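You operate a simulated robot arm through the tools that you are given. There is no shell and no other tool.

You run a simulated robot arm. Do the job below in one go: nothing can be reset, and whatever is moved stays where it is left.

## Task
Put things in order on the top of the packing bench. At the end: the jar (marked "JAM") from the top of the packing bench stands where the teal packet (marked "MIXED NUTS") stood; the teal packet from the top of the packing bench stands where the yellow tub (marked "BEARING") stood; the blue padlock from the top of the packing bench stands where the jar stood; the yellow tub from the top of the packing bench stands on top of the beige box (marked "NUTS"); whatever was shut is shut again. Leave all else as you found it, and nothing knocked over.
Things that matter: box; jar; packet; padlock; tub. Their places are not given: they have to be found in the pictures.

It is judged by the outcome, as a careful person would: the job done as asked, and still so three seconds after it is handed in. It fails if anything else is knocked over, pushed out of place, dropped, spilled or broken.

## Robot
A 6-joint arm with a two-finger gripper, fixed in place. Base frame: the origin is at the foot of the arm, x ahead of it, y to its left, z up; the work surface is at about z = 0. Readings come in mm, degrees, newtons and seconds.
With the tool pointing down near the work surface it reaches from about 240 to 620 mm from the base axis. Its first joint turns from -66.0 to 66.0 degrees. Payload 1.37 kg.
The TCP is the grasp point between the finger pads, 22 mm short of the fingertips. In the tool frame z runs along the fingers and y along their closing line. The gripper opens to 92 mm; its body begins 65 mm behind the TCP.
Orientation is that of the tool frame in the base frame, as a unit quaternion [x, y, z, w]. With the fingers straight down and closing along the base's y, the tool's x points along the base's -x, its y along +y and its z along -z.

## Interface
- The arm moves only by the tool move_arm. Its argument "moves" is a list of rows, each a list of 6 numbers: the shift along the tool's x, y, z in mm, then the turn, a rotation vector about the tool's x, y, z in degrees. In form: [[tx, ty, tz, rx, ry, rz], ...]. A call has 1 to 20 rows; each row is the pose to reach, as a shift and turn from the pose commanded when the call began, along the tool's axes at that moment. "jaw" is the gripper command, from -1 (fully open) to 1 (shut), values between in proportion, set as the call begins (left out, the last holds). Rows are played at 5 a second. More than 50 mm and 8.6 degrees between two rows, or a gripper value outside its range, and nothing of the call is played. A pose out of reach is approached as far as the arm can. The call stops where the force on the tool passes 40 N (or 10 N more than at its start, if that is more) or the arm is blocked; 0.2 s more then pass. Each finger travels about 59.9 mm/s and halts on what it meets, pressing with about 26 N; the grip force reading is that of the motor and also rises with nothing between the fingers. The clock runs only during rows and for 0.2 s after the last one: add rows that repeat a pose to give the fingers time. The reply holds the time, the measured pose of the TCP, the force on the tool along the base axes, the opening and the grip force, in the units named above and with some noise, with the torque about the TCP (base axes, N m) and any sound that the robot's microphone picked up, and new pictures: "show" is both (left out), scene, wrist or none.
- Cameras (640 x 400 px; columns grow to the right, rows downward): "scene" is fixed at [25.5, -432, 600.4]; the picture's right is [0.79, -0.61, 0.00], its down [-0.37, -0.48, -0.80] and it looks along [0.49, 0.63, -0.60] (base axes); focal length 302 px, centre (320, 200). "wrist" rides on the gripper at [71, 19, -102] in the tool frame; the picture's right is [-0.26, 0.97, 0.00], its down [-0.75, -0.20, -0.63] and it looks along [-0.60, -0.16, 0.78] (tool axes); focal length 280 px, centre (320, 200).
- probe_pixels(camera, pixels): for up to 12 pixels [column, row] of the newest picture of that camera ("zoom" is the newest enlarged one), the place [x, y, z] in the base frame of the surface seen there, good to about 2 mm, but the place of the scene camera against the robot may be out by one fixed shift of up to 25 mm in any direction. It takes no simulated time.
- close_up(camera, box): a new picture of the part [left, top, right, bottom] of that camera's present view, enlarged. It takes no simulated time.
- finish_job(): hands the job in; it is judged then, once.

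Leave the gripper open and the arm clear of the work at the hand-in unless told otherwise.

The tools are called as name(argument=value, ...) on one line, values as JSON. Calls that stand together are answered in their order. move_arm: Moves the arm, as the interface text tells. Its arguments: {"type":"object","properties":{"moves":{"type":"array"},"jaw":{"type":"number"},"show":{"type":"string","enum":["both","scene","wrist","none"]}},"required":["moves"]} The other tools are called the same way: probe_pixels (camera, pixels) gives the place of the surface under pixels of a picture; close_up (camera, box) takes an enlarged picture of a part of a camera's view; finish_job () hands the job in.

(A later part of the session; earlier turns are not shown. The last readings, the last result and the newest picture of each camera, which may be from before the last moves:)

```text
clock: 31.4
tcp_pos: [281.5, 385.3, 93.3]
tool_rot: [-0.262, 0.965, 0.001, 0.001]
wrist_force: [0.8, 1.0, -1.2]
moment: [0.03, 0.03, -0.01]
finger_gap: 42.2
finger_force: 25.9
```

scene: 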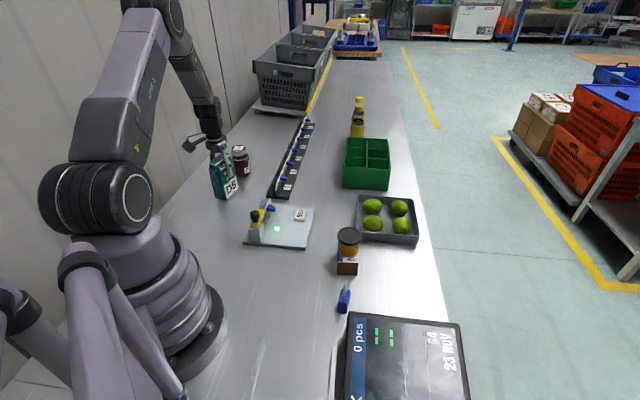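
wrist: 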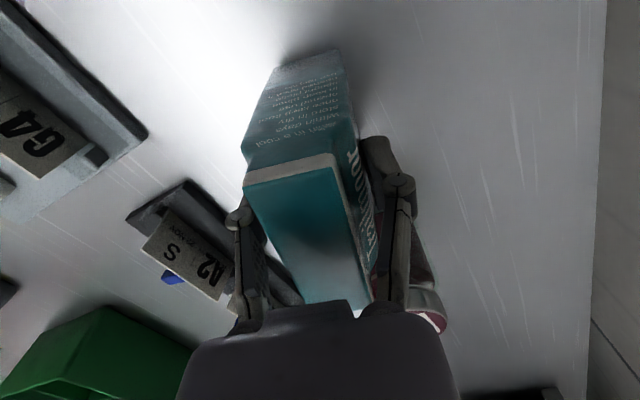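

No contact yet at about z=94. I'll keep lowering in 1 mm steps.

move_arm(moves=[[0, 0, 0.7, 0, 0, 0], [0, 0, 1.4, 0, 0, 0], [0, 0, 1.4, 0, 0, 0]], show="none")

move_arm(moves=[[0, 0, 0.4, 0, 0, 0], [0, 0, 0.7, 0, 0, 0], [0, 0, 0.7, 0, 0, 0]], show="none")

```text
clock: 32.2
tcp_pos: [280.9, 382.9, 92.3]
tool_rot: [-0.261, 0.965, 0.0, 0.001]
wrist_force: [-0.1, -2.2, 4.0]
moment: [-0.06, 0.01, 0.0]
finger_gap: 42.4
finger_force: 25.8
```

```text
clock: 33.0
tcp_pos: [281.3, 383.4, 92.5]
tool_rot: [-0.262, 0.965, 0.001, 0.001]
wrist_force: [-3.9, 4.0, 12.6]
moment: [0.12, 0.45, -0.11]
finger_gap: 42.1
finger_force: 25.7
```

It's on the bench, with 12.6 N pressing. I'll ease up half a millimetre and then open the jaws.

move_arm(moves=[[0, 0, -0.5, 0, 0, 0], [0, 0, -0.5, 0, 0, 0]], show="none")

move_arm(moves=[[0, 0, 0, 0, 0, 0], [0, 0, 0, 0, 0, 0], [0, 0, 0, 0, 0, 0], [0, 0, 0, 0, 0, 0], [0, 0, 0, 0, 0, 0]], jaw=-1, show="both")

```text
clock: 33.6
tcp_pos: [282.8, 382.8, 93.6]
tool_rot: [-0.261, 0.965, 0.0, 0.001]
wrist_force: [1.6, 2.8, 6.5]
moment: [0.23, -0.26, 0.06]
finger_gap: 42.0
finger_force: 25.9
```

```text
clock: 34.8
tcp_pos: [281.7, 382.6, 91.8]
tool_rot: [-0.262, 0.965, 0.0, 0.0]
wrist_force: [-0.8, -1.0, -0.8]
moment: [-0.02, 0.03, 0.02]
finger_gap: 91.9
finger_force: 0.0
```

scene: 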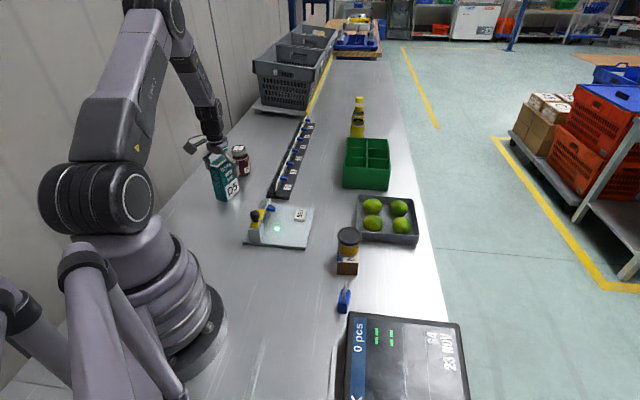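
wrist: 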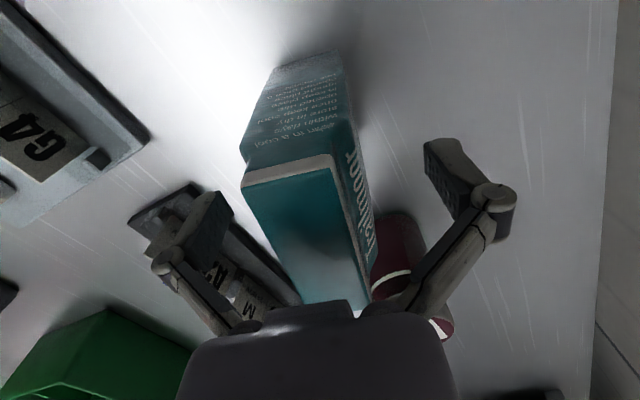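

The packet stands upright on the tub's old place. I'll rise straight up to z≈232.

move_arm(moves=[[0, 0, -10, 0, 0, 0], [0, 0, -30, 0, 0, 0], [0, 0, -60, 0, 0, 0], [0, 0, -95, 0, 0, 0], [0, 0, -130, 0, 0, 0], [0, 0, -150, 0, 0, 0], [0, 0, -150, 0, 0, 0]], jaw=-1, show="both")

```text
clock: 36.4
tcp_pos: [281.7, 384.2, 241.8]
tool_rot: [-0.262, 0.965, 0.0, 0.0]
wrist_force: [0.1, -0.2, 1.0]
moment: [0.01, -0.03, 0.01]
finger_gap: 91.7
finger_force: 0.1
```

scene: 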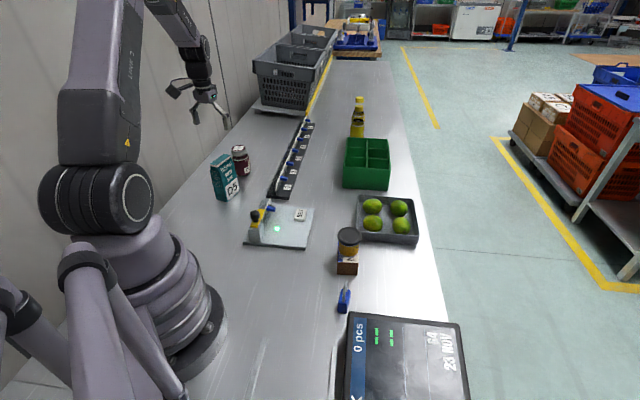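
wrist: 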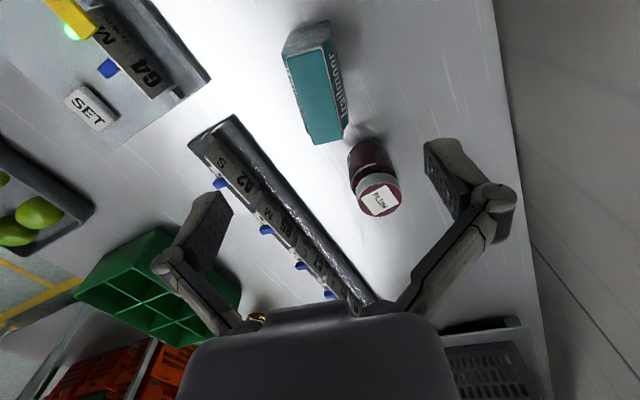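

Both the packet at (315,85) and the jar at (376,185) are in view. I'll enlarge and probe them: the jar for its centre, and the packet to check its place.

close_up(camera="wrist", box=[330, 125, 430, 225])

probe_pixels(camera="wrist", pixels=[[288, 61], [322, 50], [316, 141], [344, 133], [313, 95], [230, 125], [300, 215], [355, 285], [315, 250], [205, 150]])

```text
4.00 times, centred on (380, 175) of wrist
```

zoom: 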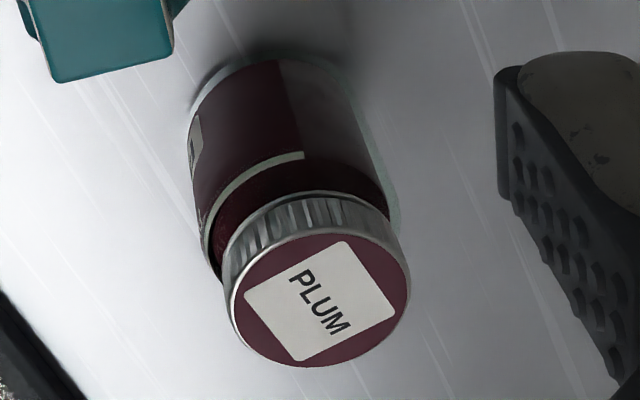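

```text
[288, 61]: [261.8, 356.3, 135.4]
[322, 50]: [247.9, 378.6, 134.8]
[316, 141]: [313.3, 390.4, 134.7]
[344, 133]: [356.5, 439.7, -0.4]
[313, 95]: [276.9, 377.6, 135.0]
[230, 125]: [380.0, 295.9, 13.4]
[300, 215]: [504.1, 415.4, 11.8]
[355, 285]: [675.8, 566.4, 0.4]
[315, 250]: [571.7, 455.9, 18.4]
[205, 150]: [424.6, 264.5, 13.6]
```

The packet is centred at about (280.6,384.5) — good. Next I'll probe the jar's lid rim and body in the enlarged picture.

probe_pixels(camera="zoom", pixels=[[236, 303], [406, 277], [310, 362], [332, 237], [265, 342], [383, 330], [262, 262], [385, 247], [320, 298], [195, 110], [270, 66], [375, 150]])

```text
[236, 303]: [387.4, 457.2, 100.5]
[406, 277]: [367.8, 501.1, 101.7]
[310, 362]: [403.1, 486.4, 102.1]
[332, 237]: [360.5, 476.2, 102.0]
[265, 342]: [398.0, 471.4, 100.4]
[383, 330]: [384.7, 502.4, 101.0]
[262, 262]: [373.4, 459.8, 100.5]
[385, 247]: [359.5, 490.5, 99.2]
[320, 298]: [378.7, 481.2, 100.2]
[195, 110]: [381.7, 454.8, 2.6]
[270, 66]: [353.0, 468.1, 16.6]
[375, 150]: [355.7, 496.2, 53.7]
```

The jar centre is (379.2, 480.8), with a body radius of about 29 mm and its top at z≈101. I'll move above it at the same height and check that the reach is good.

move_arm(moves=[[-20, 5, 0, 0, 0, 0], [-50, 13, 0, 0, 0, 0], [-80, 20.6, 0, 0, 0, 0], [-110, 28.3, 0, 0, 0, 0], [-134, 34.4, 0, 0, 0, 0], [-134, 34.4, 10, 0, 0, 0], [-134, 34.4, 10, 0, 0, 0]], show="both")

```text
clock: 38.0
tcp_pos: [379.4, 479.4, 232.9]
tool_rot: [-0.262, 0.965, 0.0, 0.0]
wrist_force: [1.3, 0.1, 0.1]
moment: [0.01, 0.03, 0.0]
finger_gap: 91.9
finger_force: 0.0
```

scene: 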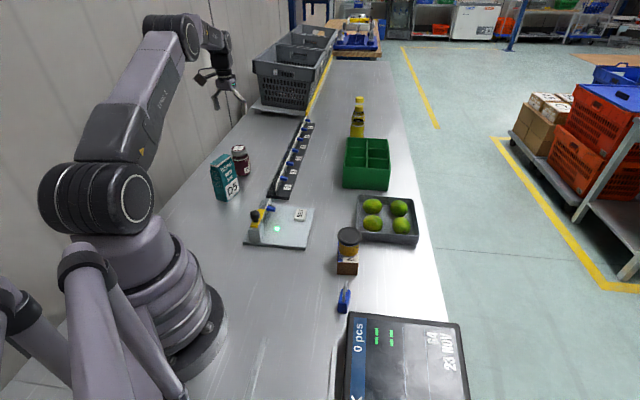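
wrist: 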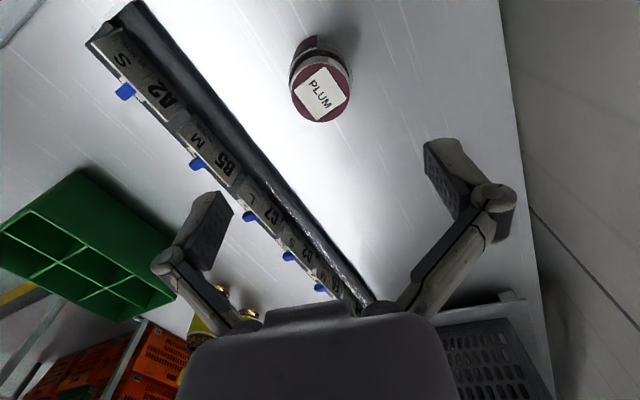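

The reach is good, and the jar lid appears at (320,93), close to the expected (320,90). I'll take a quick check of its rim from here.

close_up(camera="wrist", box=[270, 25, 370, 135])

```text
3.64 times, centred on (320, 80) of wrist
```

zoom: 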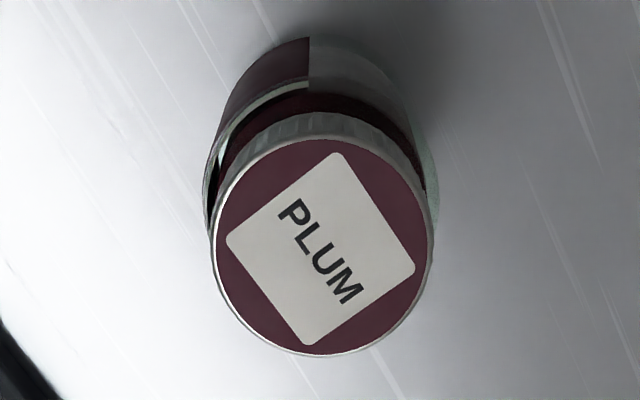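

probe_pixels(camera="zoom", pixels=[[216, 255], [428, 235], [325, 140], [315, 352], [245, 178], [395, 320], [245, 325], [395, 170], [321, 246]])

```text
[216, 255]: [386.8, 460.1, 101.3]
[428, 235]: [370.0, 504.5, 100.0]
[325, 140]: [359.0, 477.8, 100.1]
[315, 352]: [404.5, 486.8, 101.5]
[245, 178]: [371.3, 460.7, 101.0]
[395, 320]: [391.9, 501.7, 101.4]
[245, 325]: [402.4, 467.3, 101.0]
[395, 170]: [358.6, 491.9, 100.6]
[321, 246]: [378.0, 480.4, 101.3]
```

The jar centre is confirmed at about (380.2,481.2). I'll go down with the jaws open to TCP z≈76, so the pads meet the glass body below the lid.

move_arm(moves=[[-1, 0, 20, 0, 0, 0], [-1, 0, 50, 0, 0, 0], [-1, 0, 80, 0, 0, 0], [-1, 0, 110, 0, 0, 0], [-1, 0, 135, 0, 0, 0], [-1, 0, 150, 0, 0, 0], [-1, 0, 156.4, 0, 0, 0], [-1, 0, 156.4, 0, 0, 0]], show="both")

```text
clock: 39.8
tcp_pos: [379.9, 481.6, 76.5]
tool_rot: [-0.262, 0.965, 0.0, 0.0]
wrist_force: [0.2, -0.4, -0.2]
moment: [0.0, 0.03, 0.01]
finger_gap: 92.2
finger_force: 0.0
```

scene: 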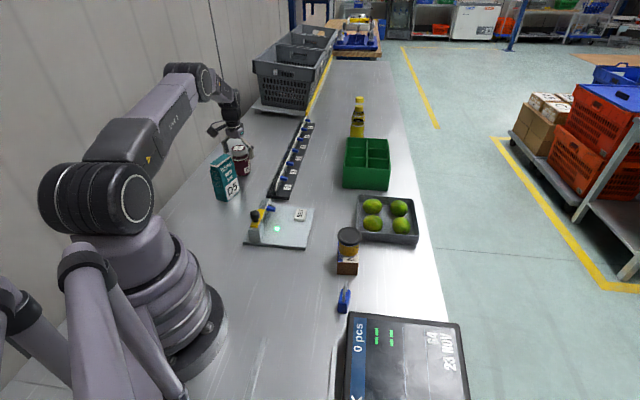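
wrist: 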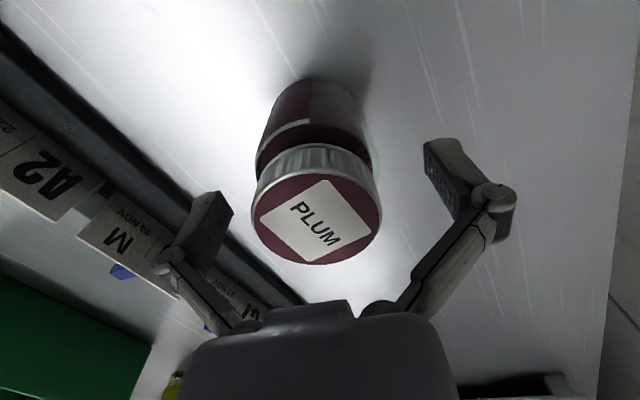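

The jar is centred between the fingers, with its lid at (316,208). I'll close the jaws.

move_arm(moves=[[0, 0, 0, 0, 0, 0], [0, 0, 0, 0, 0, 0], [0, 0, 0, 0, 0, 0], [0, 0, 0, 0, 0, 0], [0, 0, 0, 0, 0, 0]], jaw=1, show="wrist")

```text
clock: 41.0
tcp_pos: [379.4, 482.2, 77.6]
tool_rot: [-0.262, 0.965, 0.0, 0.0]
wrist_force: [1.1, -2.7, 5.5]
moment: [-0.19, -0.03, 0.02]
finger_gap: 59.2
finger_force: 26.6
```

wrist: 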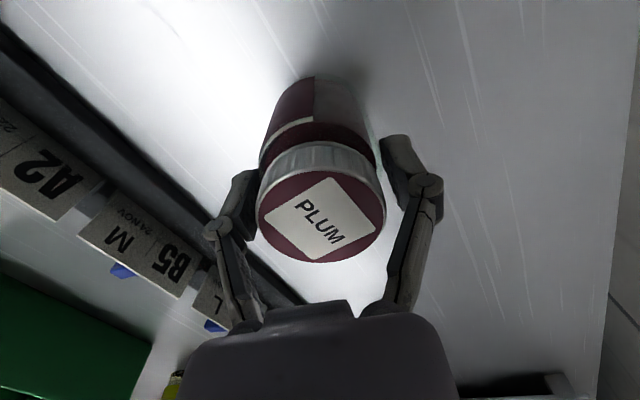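

Held at 59 mm on the glass body. I'll lift gently by 12 mm first and check for slip.

move_arm(moves=[[0, 0, -4, 0, 0, 0], [0, 0, -8, 0, 0, 0], [0, 0, -12, 0, 0, 0], [0, 0, -12, 0, 0, 0]], show="both")

```text
clock: 42.0
tcp_pos: [380.3, 482.2, 89.3]
tool_rot: [-0.262, 0.965, -0.001, 0.0]
wrist_force: [0.8, 0.9, -3.6]
moment: [-0.01, 0.01, 0.0]
finger_gap: 59.3
finger_force: 25.8
```

scene: 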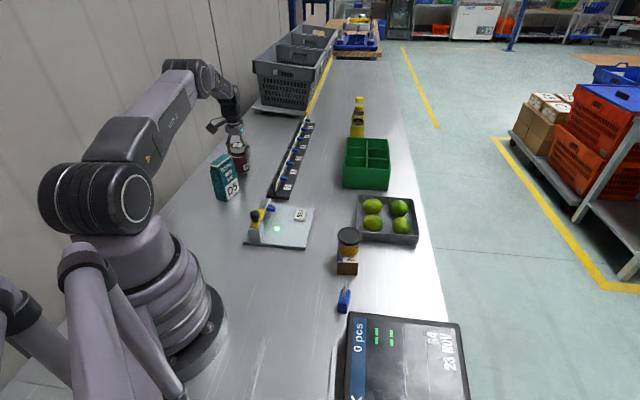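
wrist: 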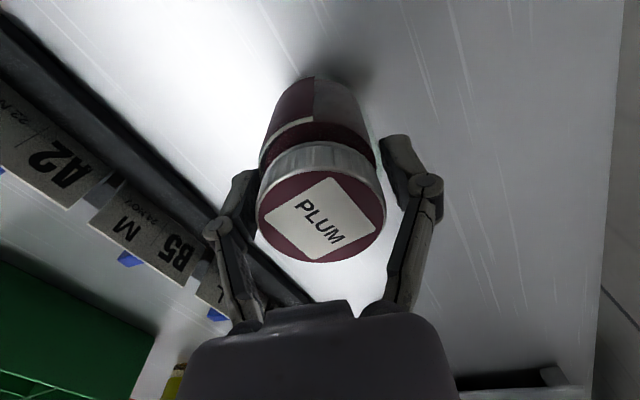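

No slip, and the jar weighs about 3.6 N. I'll lift to z≈236.

move_arm(moves=[[0, 0, -15, 0, 0, 0], [0, 0, -40, 0, 0, 0], [0, 0, -70, 0, 0, 0], [0, 0, -100, 0, 0, 0], [0, 0, -130, 0, 0, 0], [0, 0, -148, 0, 0, 0], [0, 0, -148, 0, 0, 0]], show="wrist")

```text
clock: 43.6
tcp_pos: [379.8, 483.2, 234.2]
tool_rot: [-0.261, 0.965, 0.001, -0.001]
wrist_force: [0.5, 0.1, -2.8]
moment: [0.03, 0.03, -0.03]
finger_gap: 59.3
finger_force: 26.3
```

wrist: 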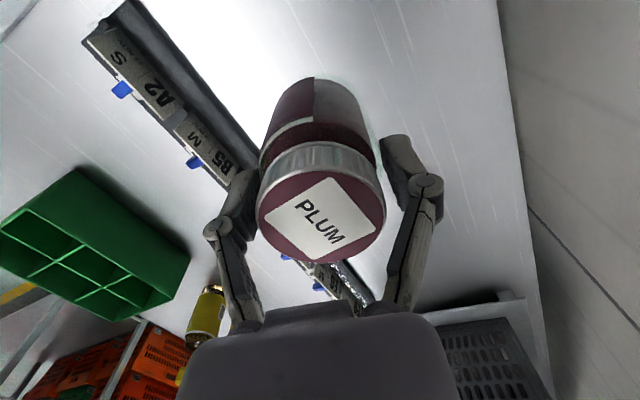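

The jar is secure. I'll carry it at this height along the inward arc, the first half to about (325,100).

move_arm(moves=[[15.3, -14.2, 0, 0, 0, 0], [38.2, -35.6, 0, 0, 0, 0], [64.5, -60.8, 0, 0, 0, 0], [88.2, -87.5, 0, 0, 0, 0], [110.8, -118.3, 0, 0, 0, 0], [133.9, -149.9, 0, 0, 0, 0], [157.9, -181.1, 0, 0, 0, 0], [180.2, -213.2, 0, 0, 0, 0], [203.0, -246.2, 0, 0, 0, 0], [222.3, -275.5, 0, 0, 0, 0], [239.7, -301.2, 0, 0, 0, 0], [239.7, -301.2, 0, 0, 0, 0]], show="scene")

```text
clock: 46.2
tcp_pos: [325.1, 98.3, 235.9]
tool_rot: [-0.261, 0.965, 0.0, 0.0]
wrist_force: [-0.2, 0.0, -4.2]
moment: [0.0, 0.02, -0.04]
finger_gap: 59.3
finger_force: 26.0
```

scene: 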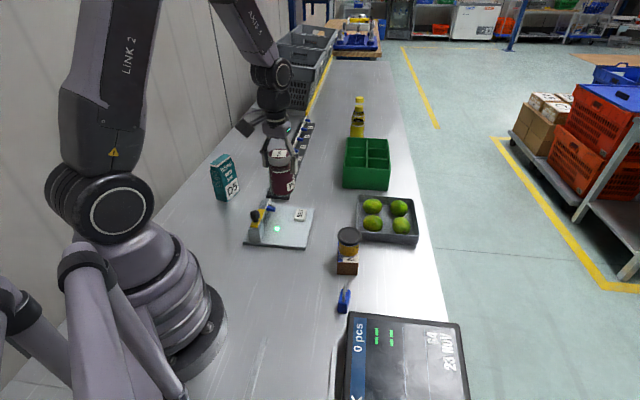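

Halfway there, steady. I'll carry on to above the packet's old place at (423.4,-211.8).

move_arm(moves=[[10.1, -17.3, 0, 0, 0, 0], [25.2, -43.2, 0, 0, 0, 0], [42.7, -77.0, 0, 0, 0, 0], [58.4, -111.8, 0, 0, 0, 0], [72.4, -147.7, 0, 0, 0, 0], [85.4, -181.8, 0, 0, 0, 0], [93.4, -215.3, 0, 0, 0, 0], [88.0, -249.7, 0, 0, 0, 0], [79.5, -284.8, 0, 0, 0, 0], [75, -306, 0, 0, 0, 0], [72.6, -319.1, 0, 0, 0, 0], [72.6, -319.1, 0, 0, 0, 0]], show="both")

```text
clock: 48.8
tcp_pos: [422.6, -212.2, 235.7]
tool_rot: [-0.261, 0.965, 0.0, 0.0]
wrist_force: [0.1, -0.6, -4.1]
moment: [0.01, 0.01, -0.01]
finger_gap: 59.5
finger_force: 25.9
```

scene: 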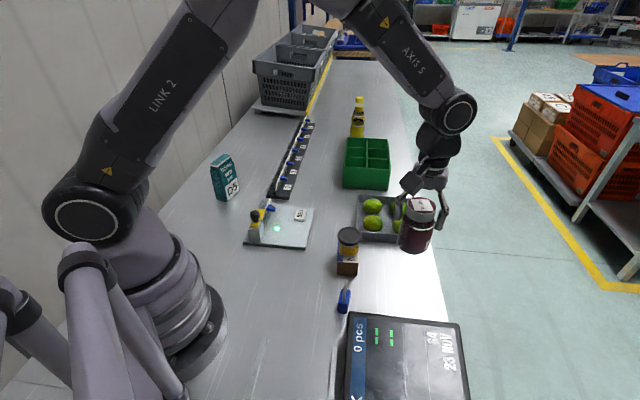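
wrist: 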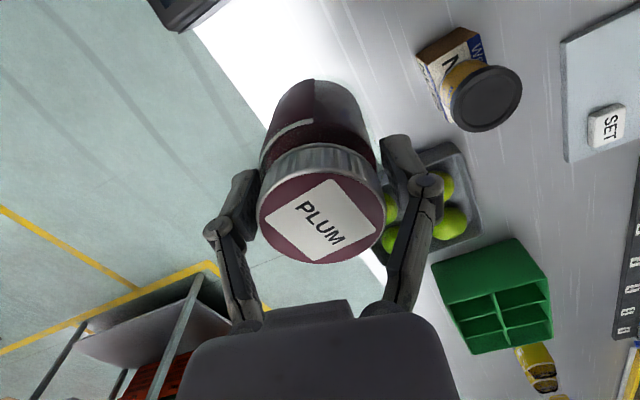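

The jar is over the place the packet left. I'll lower it to about 5 mm above the bench.

move_arm(moves=[[0, 0, 15, 0, 0, 0], [0, 0, 45, 0, 0, 0], [0, 0, 75, 0, 0, 0], [0, 0, 105, 0, 0, 0], [0, 0, 130, 0, 0, 0], [0, 0, 147, 0, 0, 0], [0, 0, 155, 0, 0, 0], [0, 0, 155, 0, 0, 0]], show="both")

move_arm(moves=[[0, 0, 1.5, 0, 0, 0], [0, 0, 3, 0, 0, 0], [0, 0, 3, 0, 0, 0]], show="none")

```text
clock: 50.6
tcp_pos: [423.0, -211.1, 81.5]
tool_rot: [-0.261, 0.965, 0.0, 0.001]
wrist_force: [1.0, -0.1, -3.6]
moment: [-0.03, 0.0, -0.01]
finger_gap: 59.4
finger_force: 25.8
```

scene: 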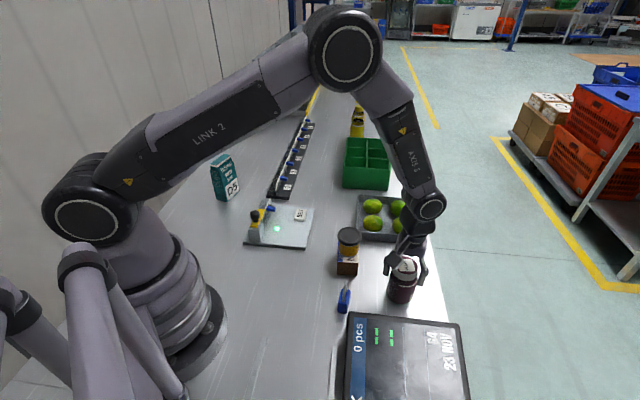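
wrist: 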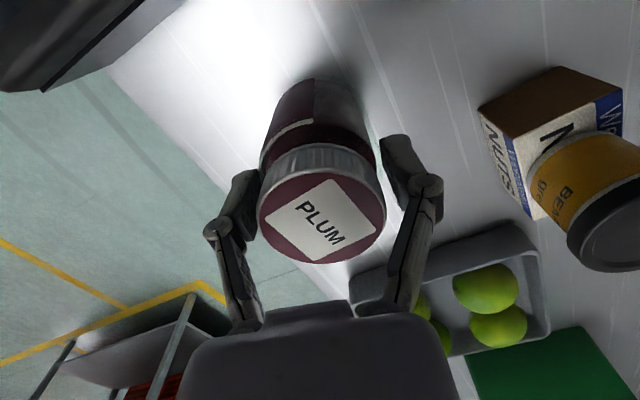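

```text
clock: 51.4
tcp_pos: [422.4, -212.0, 78.2]
tool_rot: [-0.262, 0.965, -0.001, -0.001]
wrist_force: [0.5, 0.1, -3.8]
moment: [0.02, 0.0, 0.01]
finger_gap: 59.0
finger_force: 25.2
```

Still hanging at -3.8 N at z≈78. I'll lower it slowly to touch.

move_arm(moves=[[0, 0, 0.7, 0, 0, 0], [0, 0, 1.4, 0, 0, 0], [0, 0, 1.4, 0, 0, 0]], show="none")

move_arm(moves=[[0, 0, 0.3, 0, 0, 0], [0, 0, 0.6, 0, 0, 0], [0, 0, 0.6, 0, 0, 0]], show="none")

```text
clock: 52.2
tcp_pos: [423.3, -213.5, 78.3]
tool_rot: [-0.261, 0.965, -0.002, 0.0]
wrist_force: [-7.9, -0.3, 18.8]
moment: [0.02, 0.18, 0.02]
finger_gap: 59.4
finger_force: 25.8
```

```text
clock: 53.0
tcp_pos: [424.1, -212.1, 75.9]
tool_rot: [-0.261, 0.965, 0.0, 0.001]
wrist_force: [-3.8, 1.2, 19.9]
moment: [0.08, -0.01, -0.04]
finger_gap: 59.0
finger_force: 26.4
```

It's firmly on the bench at about 20 N. I'll ease up a little, then open.

move_arm(moves=[[0, 0, -0.5, 0, 0, 0], [0, 0, -0.8, 0, 0, 0], [0, 0, -0.8, 0, 0, 0]], show="none")

move_arm(moves=[[0, 0, 0, 0, 0, 0], [0, 0, 0, 0, 0, 0], [0, 0, 0, 0, 0, 0], [0, 0, 0, 0, 0, 0], [0, 0, 0, 0, 0, 0]], jaw=-1, show="both")

```text
clock: 53.8
tcp_pos: [422.6, -210.8, 76.3]
tool_rot: [-0.262, 0.965, 0.001, 0.0]
wrist_force: [3.1, -2.9, 2.6]
moment: [-0.17, -0.34, -0.02]
finger_gap: 59.2
finger_force: 25.8
```

```text
clock: 55.0
tcp_pos: [424.9, -212.0, 76.6]
tool_rot: [-0.262, 0.965, 0.001, -0.001]
wrist_force: [0.6, -0.1, 0.0]
moment: [-0.02, 0.0, 0.02]
finger_gap: 91.8
finger_force: 0.0
```

scene: 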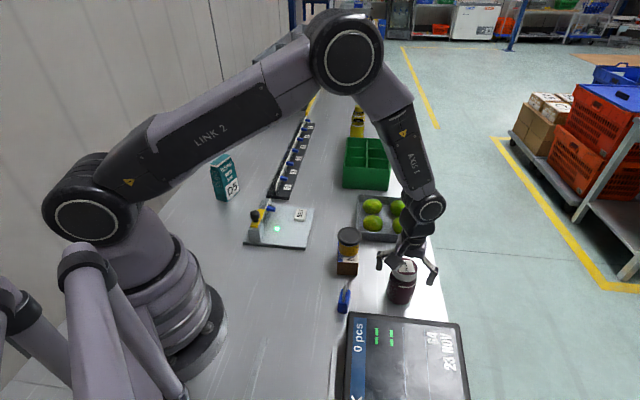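
wrist: 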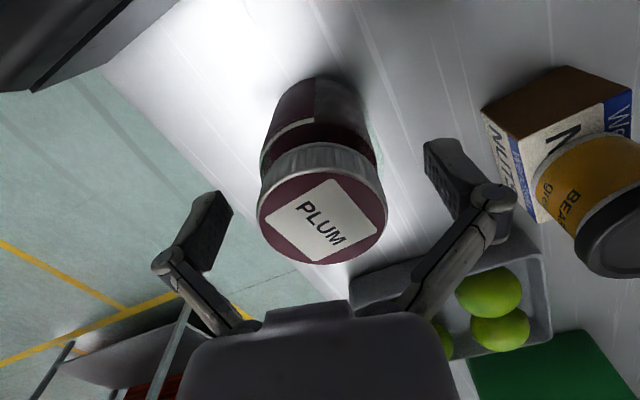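

The jar stands on the packet's old place. I'll rise straight up to z≈237.

move_arm(moves=[[0, 0, -10, 0, 0, 0], [0, 0, -35, 0, 0, 0], [0, 0, -65, 0, 0, 0], [0, 0, -100, 0, 0, 0], [0, 0, -135, 0, 0, 0], [0, 0, -160, 0, 0, 0], [0, 0, -160, 0, 0, 0]], jaw=-1, show="both")

```text
clock: 56.6
tcp_pos: [424.1, -211.4, 238.5]
tool_rot: [-0.262, 0.965, 0.0, 0.001]
wrist_force: [0.9, 1.0, 0.3]
moment: [0.0, -0.03, 0.02]
finger_gap: 91.7
finger_force: 0.0
```

scene: 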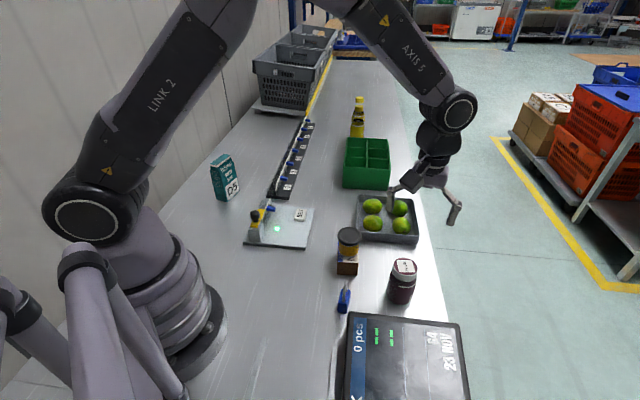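
wrist: 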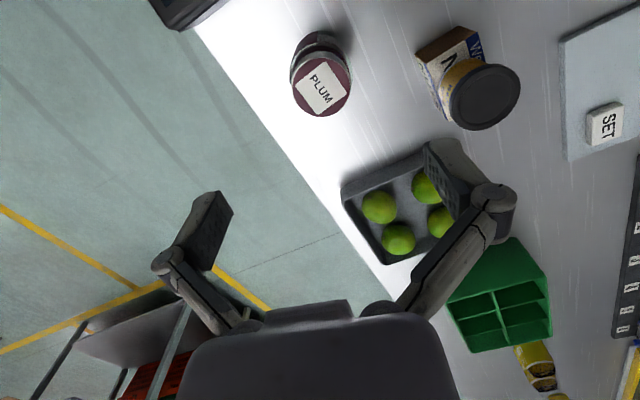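

The jar is standing well, and the tub is still on the box. Next is the padlock near (308,-148): I'll move above it for a close look.

move_arm(moves=[[13, 20, 0, 0, 0, 0], [28, 47, 0, 0, 0, 0], [42, 71, 5, 0, 0, 0], [56, 94, 15, 0, 0, 0], [67.4, 113.3, 30, 0, 0, 0], [67.4, 113.3, 37, 0, 0, 0], [67.4, 113.3, 37, 0, 0, 0]], show="both")

```text
clock: 58.2
tcp_pos: [308.7, -147.2, 199.6]
tool_rot: [-0.261, 0.965, 0.0, 0.0]
wrist_force: [0.6, -0.2, 0.8]
moment: [-0.02, 0.02, -0.01]
finger_gap: 92.0
finger_force: 0.1
```

scene: 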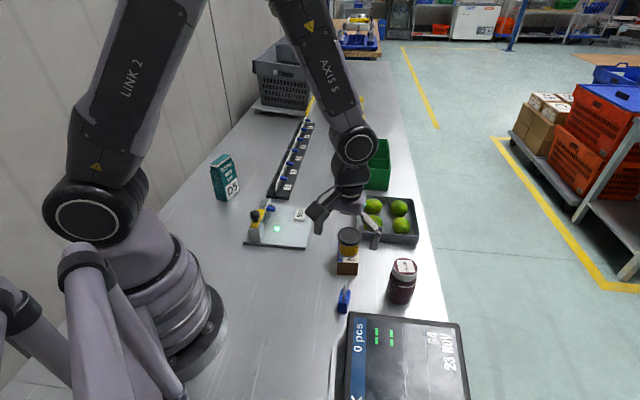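
wrist: 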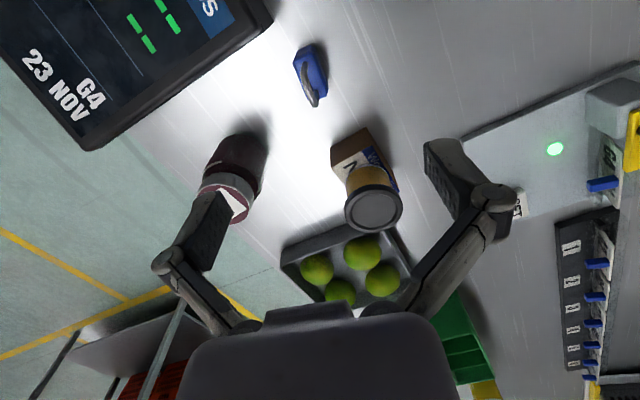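

The padlock shows at (311,75). I'll enlarge it.

close_up(camera="wrist", box=[275, 35, 345, 115])

close_up(camera="scene", box=[320, 275, 370, 325])

```text
5.00 times, centred on (310, 75) of wrist
```

zoom: 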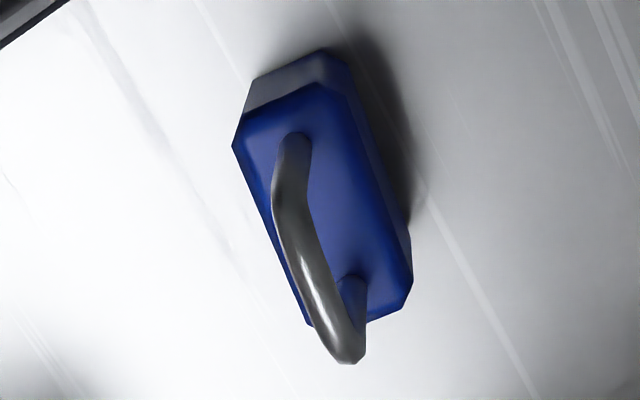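

```text
8.00 times, centred on (345, 300) of scene
```

zoom: 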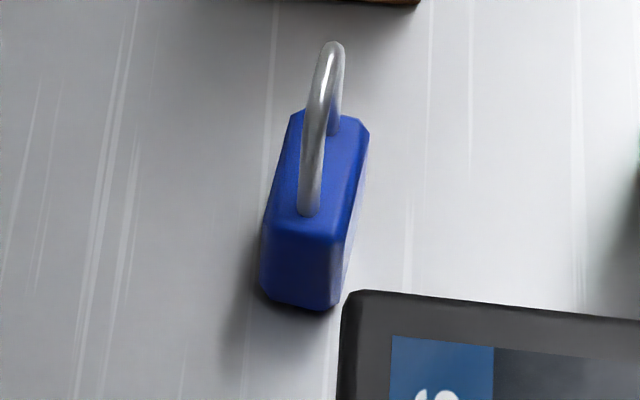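

I'll probe the padlock's top face corners, sides and shackle in the wrist picture, plus the display unit's near corner.

probe_pixels(camera="wrist", pixels=[[296.5, 60], [308.5, 55.5], [325, 89], [309.5, 95], [318, 75], [300, 80], [304, 65], [310, 88], [315, 106], [305, 50], [320, 60], [327, 84]])

probe_pixels(camera="wrist", pixels=[[262, 25], [255, 15], [268, 18], [240, 40], [230, 35], [100, 140]])

```text
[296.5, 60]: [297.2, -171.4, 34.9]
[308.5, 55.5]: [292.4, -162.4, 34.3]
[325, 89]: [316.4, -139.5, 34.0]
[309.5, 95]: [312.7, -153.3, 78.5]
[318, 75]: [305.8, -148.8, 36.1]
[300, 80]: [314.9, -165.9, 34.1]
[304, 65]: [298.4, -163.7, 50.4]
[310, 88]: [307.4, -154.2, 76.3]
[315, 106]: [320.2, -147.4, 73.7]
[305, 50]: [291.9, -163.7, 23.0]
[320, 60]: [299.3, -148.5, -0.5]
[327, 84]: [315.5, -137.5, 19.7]
```

```text
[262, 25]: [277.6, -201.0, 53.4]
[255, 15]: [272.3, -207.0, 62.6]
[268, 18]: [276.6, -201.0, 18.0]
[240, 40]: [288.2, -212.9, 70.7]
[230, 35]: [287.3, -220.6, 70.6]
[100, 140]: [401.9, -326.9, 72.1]
```

I'll cross-check the padlock in the scene zoom: top-face corners at about (268,232), (337,243), (300,115) and (362,130).

probe_pixels(camera="zoom", pixels=[[270, 228], [332, 238], [296, 122], [362, 132], [300, 275], [350, 200], [285, 170], [340, 150]])

close_up(camera="wrist", box=[275, 35, 345, 115])

```text
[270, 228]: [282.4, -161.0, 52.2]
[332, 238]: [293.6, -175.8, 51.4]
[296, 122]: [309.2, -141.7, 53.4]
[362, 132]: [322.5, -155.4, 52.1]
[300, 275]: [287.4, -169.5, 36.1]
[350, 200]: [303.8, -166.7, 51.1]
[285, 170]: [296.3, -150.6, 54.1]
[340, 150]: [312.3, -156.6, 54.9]
```

```text
5.00 times, centred on (310, 75) of wrist
```

zoom: 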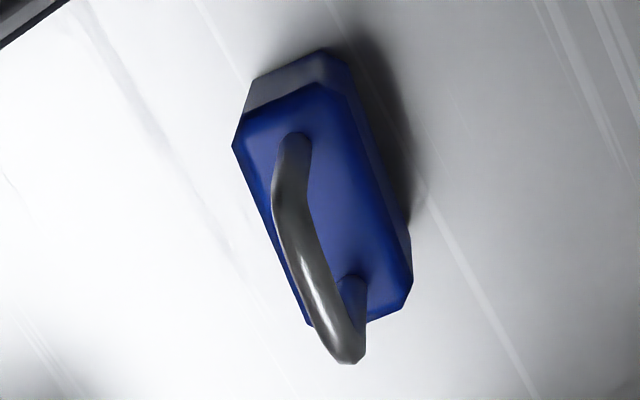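

The scene and wrist measurements agree on the padlock. Its centre is about (308,-157.4), its body is about 38 × 22 mm and 35 mm tall, it's turned about 36°, and the shackle top is at z≈79. I'll line up over it and stop at TCP z≈125 to check.

move_arm(moves=[[2.4, -4, 15, 0, 0, -3], [4.7, -8.1, 40, 0, 0, -5.7], [4.7, -8.1, 65, 0, 0, -5.7], [4.7, -8.1, 75, 0, 0, -5.7], [4.7, -8.1, 75, 0, 0, -5.7]], jaw=-1, show="both")

close_up(camera="wrist", box=[250, 40, 390, 180])

```text
clock: 59.4
tcp_pos: [309.5, -159.1, 125.0]
tool_rot: [-0.308, 0.951, 0.0, 0.0]
wrist_force: [0.0, -0.4, 0.1]
moment: [0.0, -0.02, -0.05]
finger_gap: 92.1
finger_force: 0.0
```

scene: 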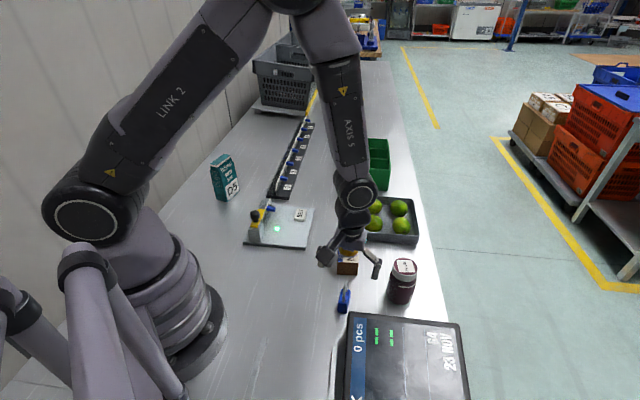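
wrist: 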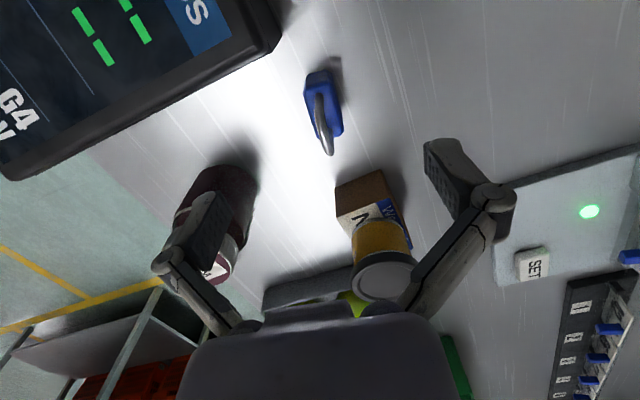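

```text
2.86 times, centred on (320, 110) of wrist
```

zoom: 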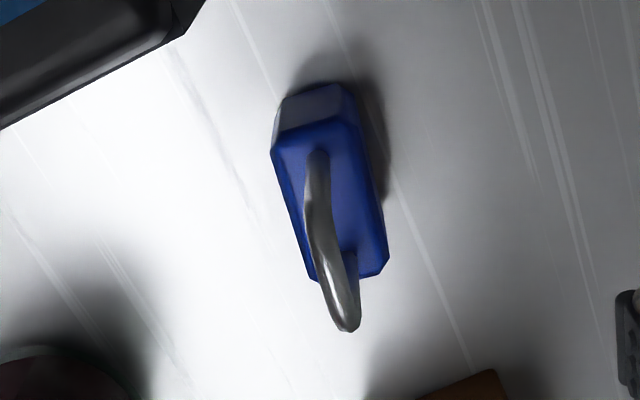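

I'll probe the body's top corners from this closer view.

probe_pixels(camera="zoom", pixels=[[276, 152], [350, 128], [384, 262], [313, 272], [285, 195], [370, 200], [345, 200], [303, 105], [380, 220], [340, 300]])

```text
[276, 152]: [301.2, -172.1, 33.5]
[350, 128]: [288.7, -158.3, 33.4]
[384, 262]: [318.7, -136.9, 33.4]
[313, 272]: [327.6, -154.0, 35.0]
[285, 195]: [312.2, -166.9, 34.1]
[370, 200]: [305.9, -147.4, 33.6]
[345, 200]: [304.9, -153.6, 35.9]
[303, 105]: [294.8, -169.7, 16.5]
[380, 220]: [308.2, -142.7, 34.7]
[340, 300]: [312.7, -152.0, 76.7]
```

The padlock centre refines to about (309.5,-155.5), and the 36° turn is confirmed. I'll shift about 2 mm and go down to TCP z≈27, with the fingertips about 5 mm above the bench.

move_arm(moves=[[-2.3, 1.2, 15, 0, 0, 0], [-2.3, 1.2, 35, 0, 0, 0], [-2.3, 1.2, 55, 0, 0, 0], [-2.3, 1.2, 75, 0, 0, 0], [-2.3, 1.2, 88, 0, 0, 0], [-2.3, 1.2, 95, 0, 0, 0], [-2.3, 1.2, 97.8, 0, 0, 0], [-2.3, 1.2, 97.8, 0, 0, 0]], jaw=-1, show="both")

```text
clock: 61.2
tcp_pos: [310.1, -154.8, 27.8]
tool_rot: [-0.309, 0.951, 0.0, -0.001]
wrist_force: [-0.5, -0.7, -0.3]
moment: [-0.01, 0.02, 0.01]
finger_gap: 92.0
finger_force: 0.0
```

scene: 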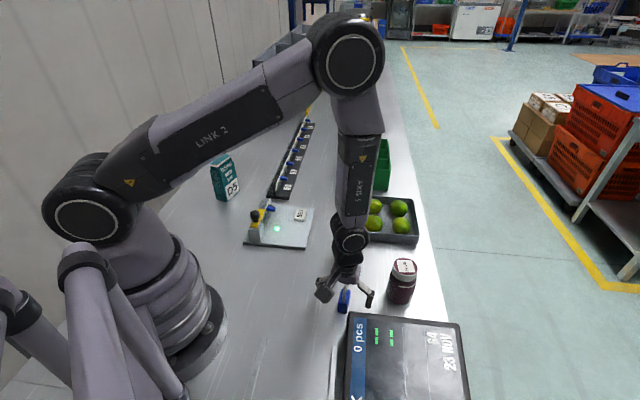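
wrist: 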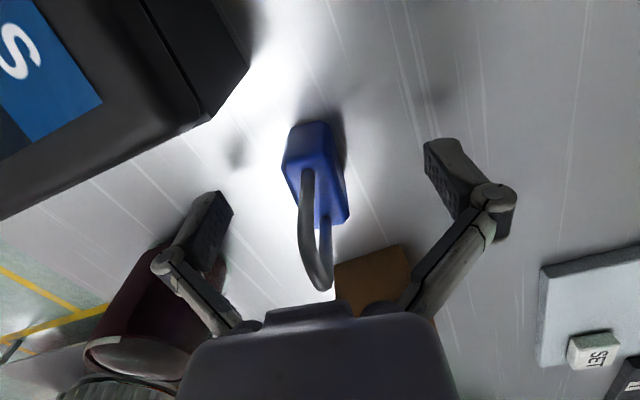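

The padlock is between the fingers at (316,180), with the display and jar clear. I'll close.

move_arm(moves=[[0, 0, 0, 0, 0, 0], [0, 0, 0, 0, 0, 0], [0, 0, 0, 0, 0, 0], [0, 0, 0, 0, 0, 0], [0, 0, 0, 0, 0, 0], [0, 0, 0, 0, 0, 0]], jaw=1, show="both")

```text
clock: 62.6
tcp_pos: [309.1, -153.8, 28.2]
tool_rot: [-0.309, 0.951, 0.0, 0.0]
wrist_force: [0.0, -0.3, 1.7]
moment: [-0.02, 0.02, -0.01]
finger_gap: 21.1
finger_force: 26.0
```

scene: 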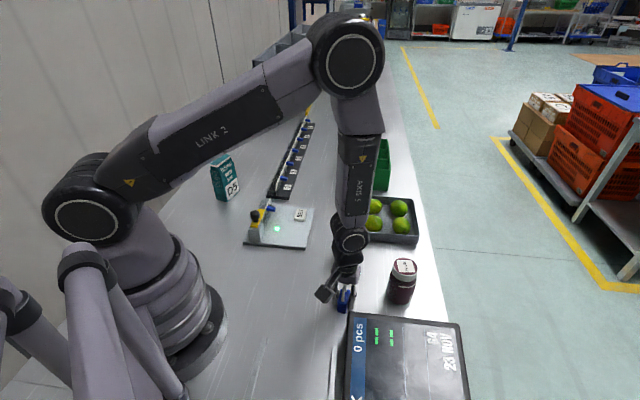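
wrist: 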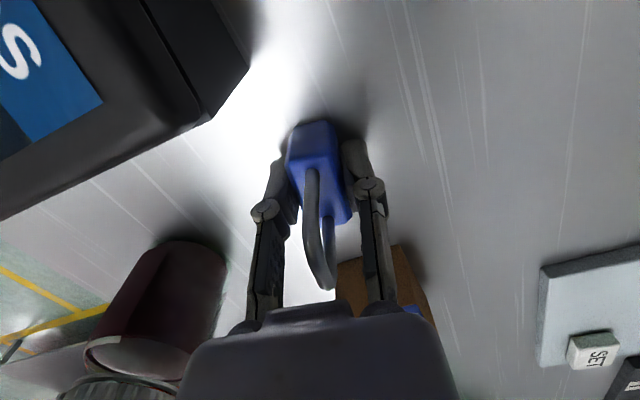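

Held at 21 mm. I'll lift it straight up to z≈212.

move_arm(moves=[[0, 0, -5, 0, 0, 0], [0, 0, -12, 0, 0, 0], [0, 0, -30, 0, 0, 0], [0, 0, -60, 0, 0, 0], [0, 0, -95, 0, 0, 0], [0, 0, -130, 0, 0, 0], [0, 0, -165, 0, 0, 0], [0, 0, -185, 0, 0, 0], [0, 0, -185, 0, 0, 0]], show="both")

```text
clock: 64.6
tcp_pos: [308.9, -153.7, 213.5]
tool_rot: [-0.31, 0.951, -0.001, 0.0]
wrist_force: [0.1, 0.2, -0.4]
moment: [0.0, -0.01, 0.01]
finger_gap: 21.5
finger_force: 26.4
```

scene: 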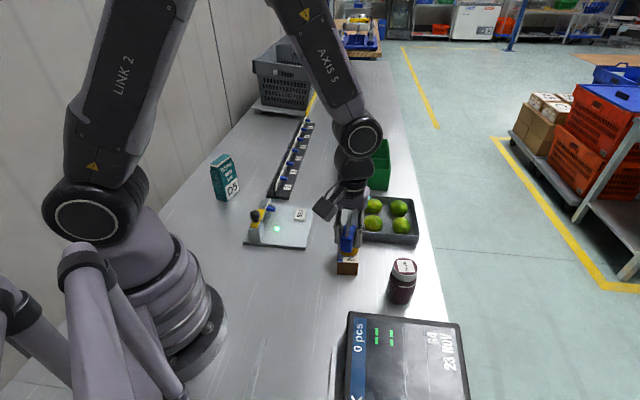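
wrist: 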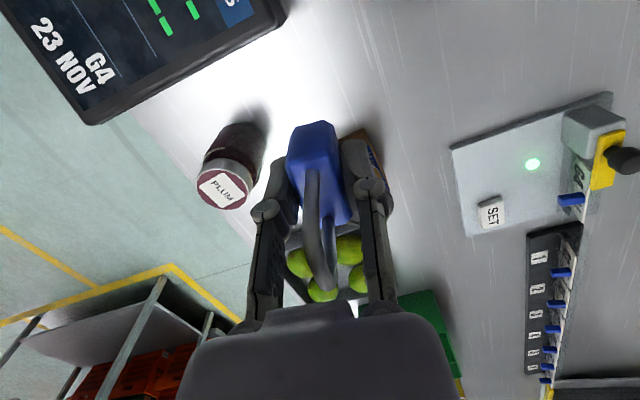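

The padlock is secure. I'll carry it along the inward arc to above the jar's old place at (380.2,480.7).

move_arm(moves=[[-12.6, 15.6, 0, 0, 0, 0], [-31.0, 39.3, 0, 0, 0, 0], [-54.2, 69.4, 0, 0, 0, 0], [-77.3, 99.6, 0, 0, 0, 0], [-101.3, 129.2, 0, 0, 0, 0], [-124.4, 159.3, 0, 0, 0, 0], [-148.4, 188.9, 0, 0, 0, 0], [-172.4, 218.4, 0, 0, 0, 0], [-197.1, 247.4, 0, 0, 0, 0], [-221.9, 276.4, 0, 0, 0, 0], [-246.7, 305.4, 0, 0, 0, 0], [-273.1, 333.2, 0, 0, 0, 0], [-301.1, 359.8, 0, 0, 0, 0], [-329.9, 385.8, 0, 0, 0, 0], [-359.5, 411.3, 0, 0, 0, 0], [-389.1, 436.7, 0, 0, 0, 0], [-414.4, 457.9, 0, 0, 0, 0], [-431.3, 472.6, 0, 0, 0, 0], [-431.3, 472.6, 0, 0, 0, 0]], show="both")

```text
clock: 68.6
tcp_pos: [380.1, 481.3, 212.7]
tool_rot: [-0.31, 0.951, 0.0, 0.0]
wrist_force: [-0.7, -0.2, -1.5]
moment: [-0.01, -0.01, 0.02]
finger_gap: 21.4
finger_force: 26.0
```

scene: 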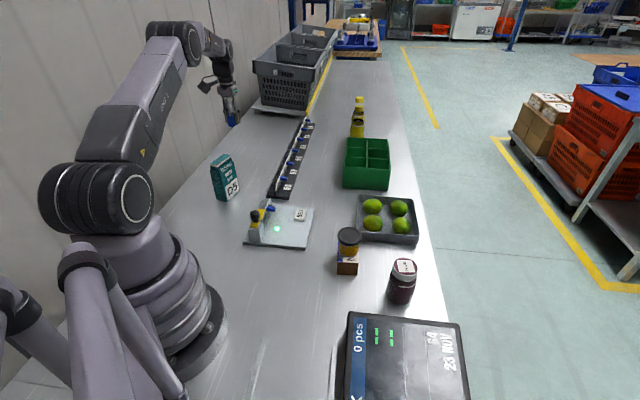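
wrist: 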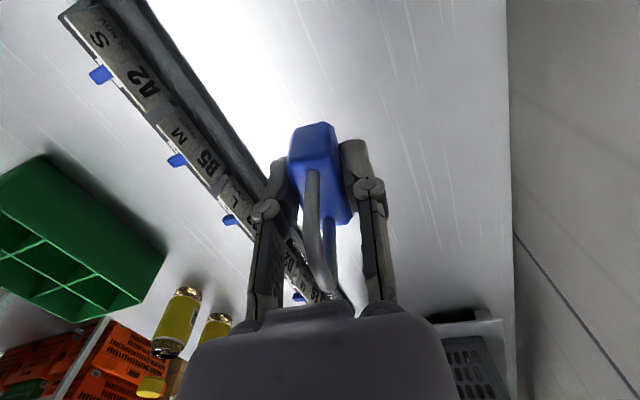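

The padlock is over the jar's old place. At its present turn, the wrist camera housing would come down near the packet, so I'll turn the tool 26° about the vertical here, up high, to swing the camera away. Then I'll lower.

move_arm(moves=[[0, 0, 0, 0, 0, 6.5], [0, 0, 0, 0, 0, 13], [0, 0, 0, 0, 0, 19.5], [0, 0, 0, 0, 0, 26], [0, 0, 0, 0, 0, 26]], show="both")

```text
clock: 69.8
tcp_pos: [380.5, 479.0, 212.2]
tool_rot: [-0.086, 0.996, 0.0, -0.001]
wrist_force: [-0.3, 0.1, -0.7]
moment: [0.0, -0.04, 0.02]
finger_gap: 21.3
finger_force: 25.5
```

scene: 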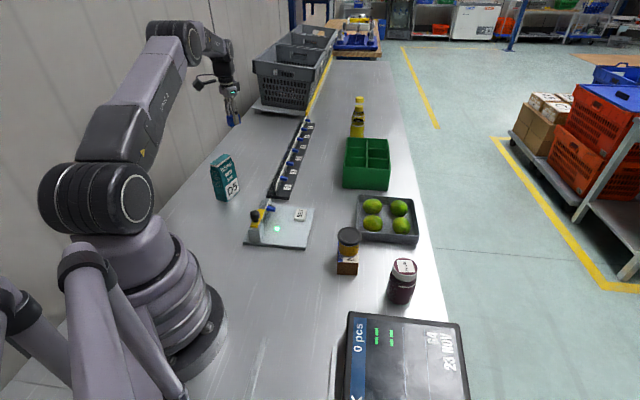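
wrist: 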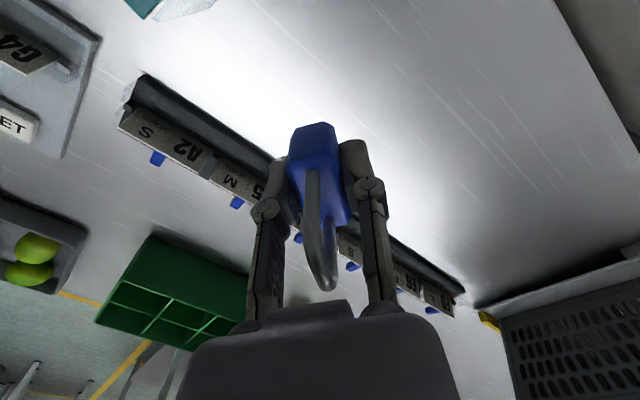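

The packet is now well off to the side, at the top left of the wrist view near (165,5). I'll lower the padlock in stages, first to TCP z≈90.

move_arm(moves=[[0, 0, 15, 0, 0, 0], [0, 0, 45, 0, 0, 0], [0, 0, 75, 0, 0, 0], [0, 0, 105, 0, 0, 0], [0, 0, 122, 0, 0, 0], [0, 0, 122, 0, 0, 0]], show="both")

close_up(camera="scene", box=[180, 60, 300, 210])

```text
clock: 71.2
tcp_pos: [381.7, 481.2, 90.9]
tool_rot: [-0.087, 0.996, 0.001, 0.001]
wrist_force: [0.0, 0.2, -0.9]
moment: [0.01, -0.01, 0.01]
finger_gap: 21.3
finger_force: 26.2
```

scene: 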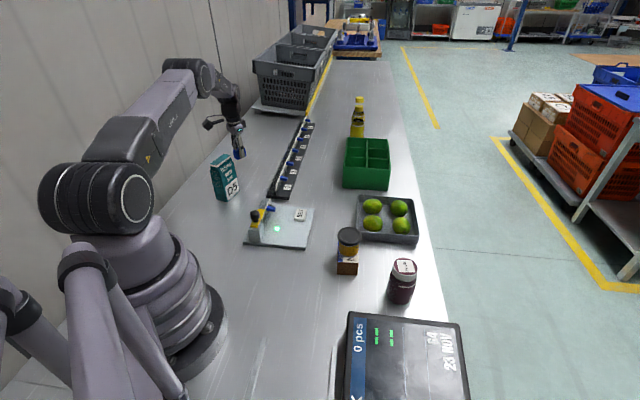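
wrist: 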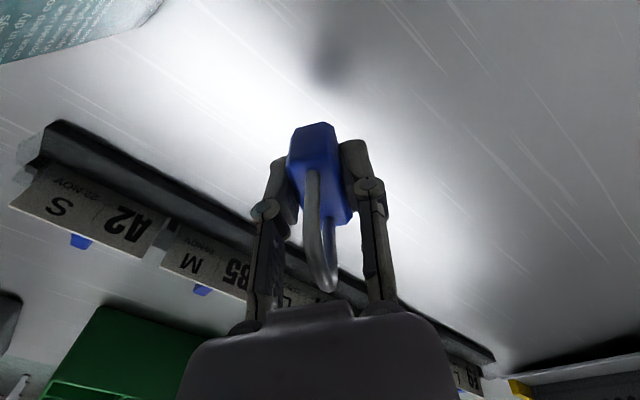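

```text
2.67 times, centred on (240, 135) of scene
```

zoom: 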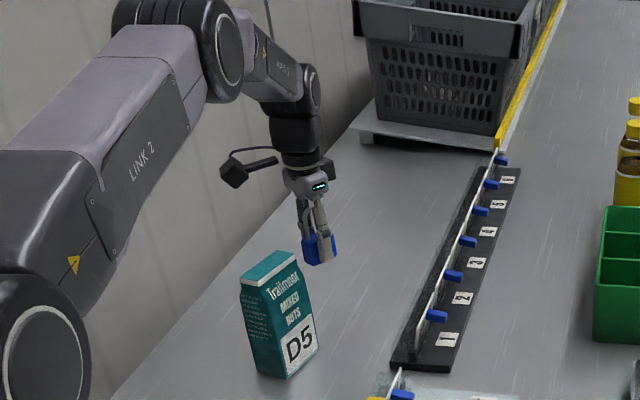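

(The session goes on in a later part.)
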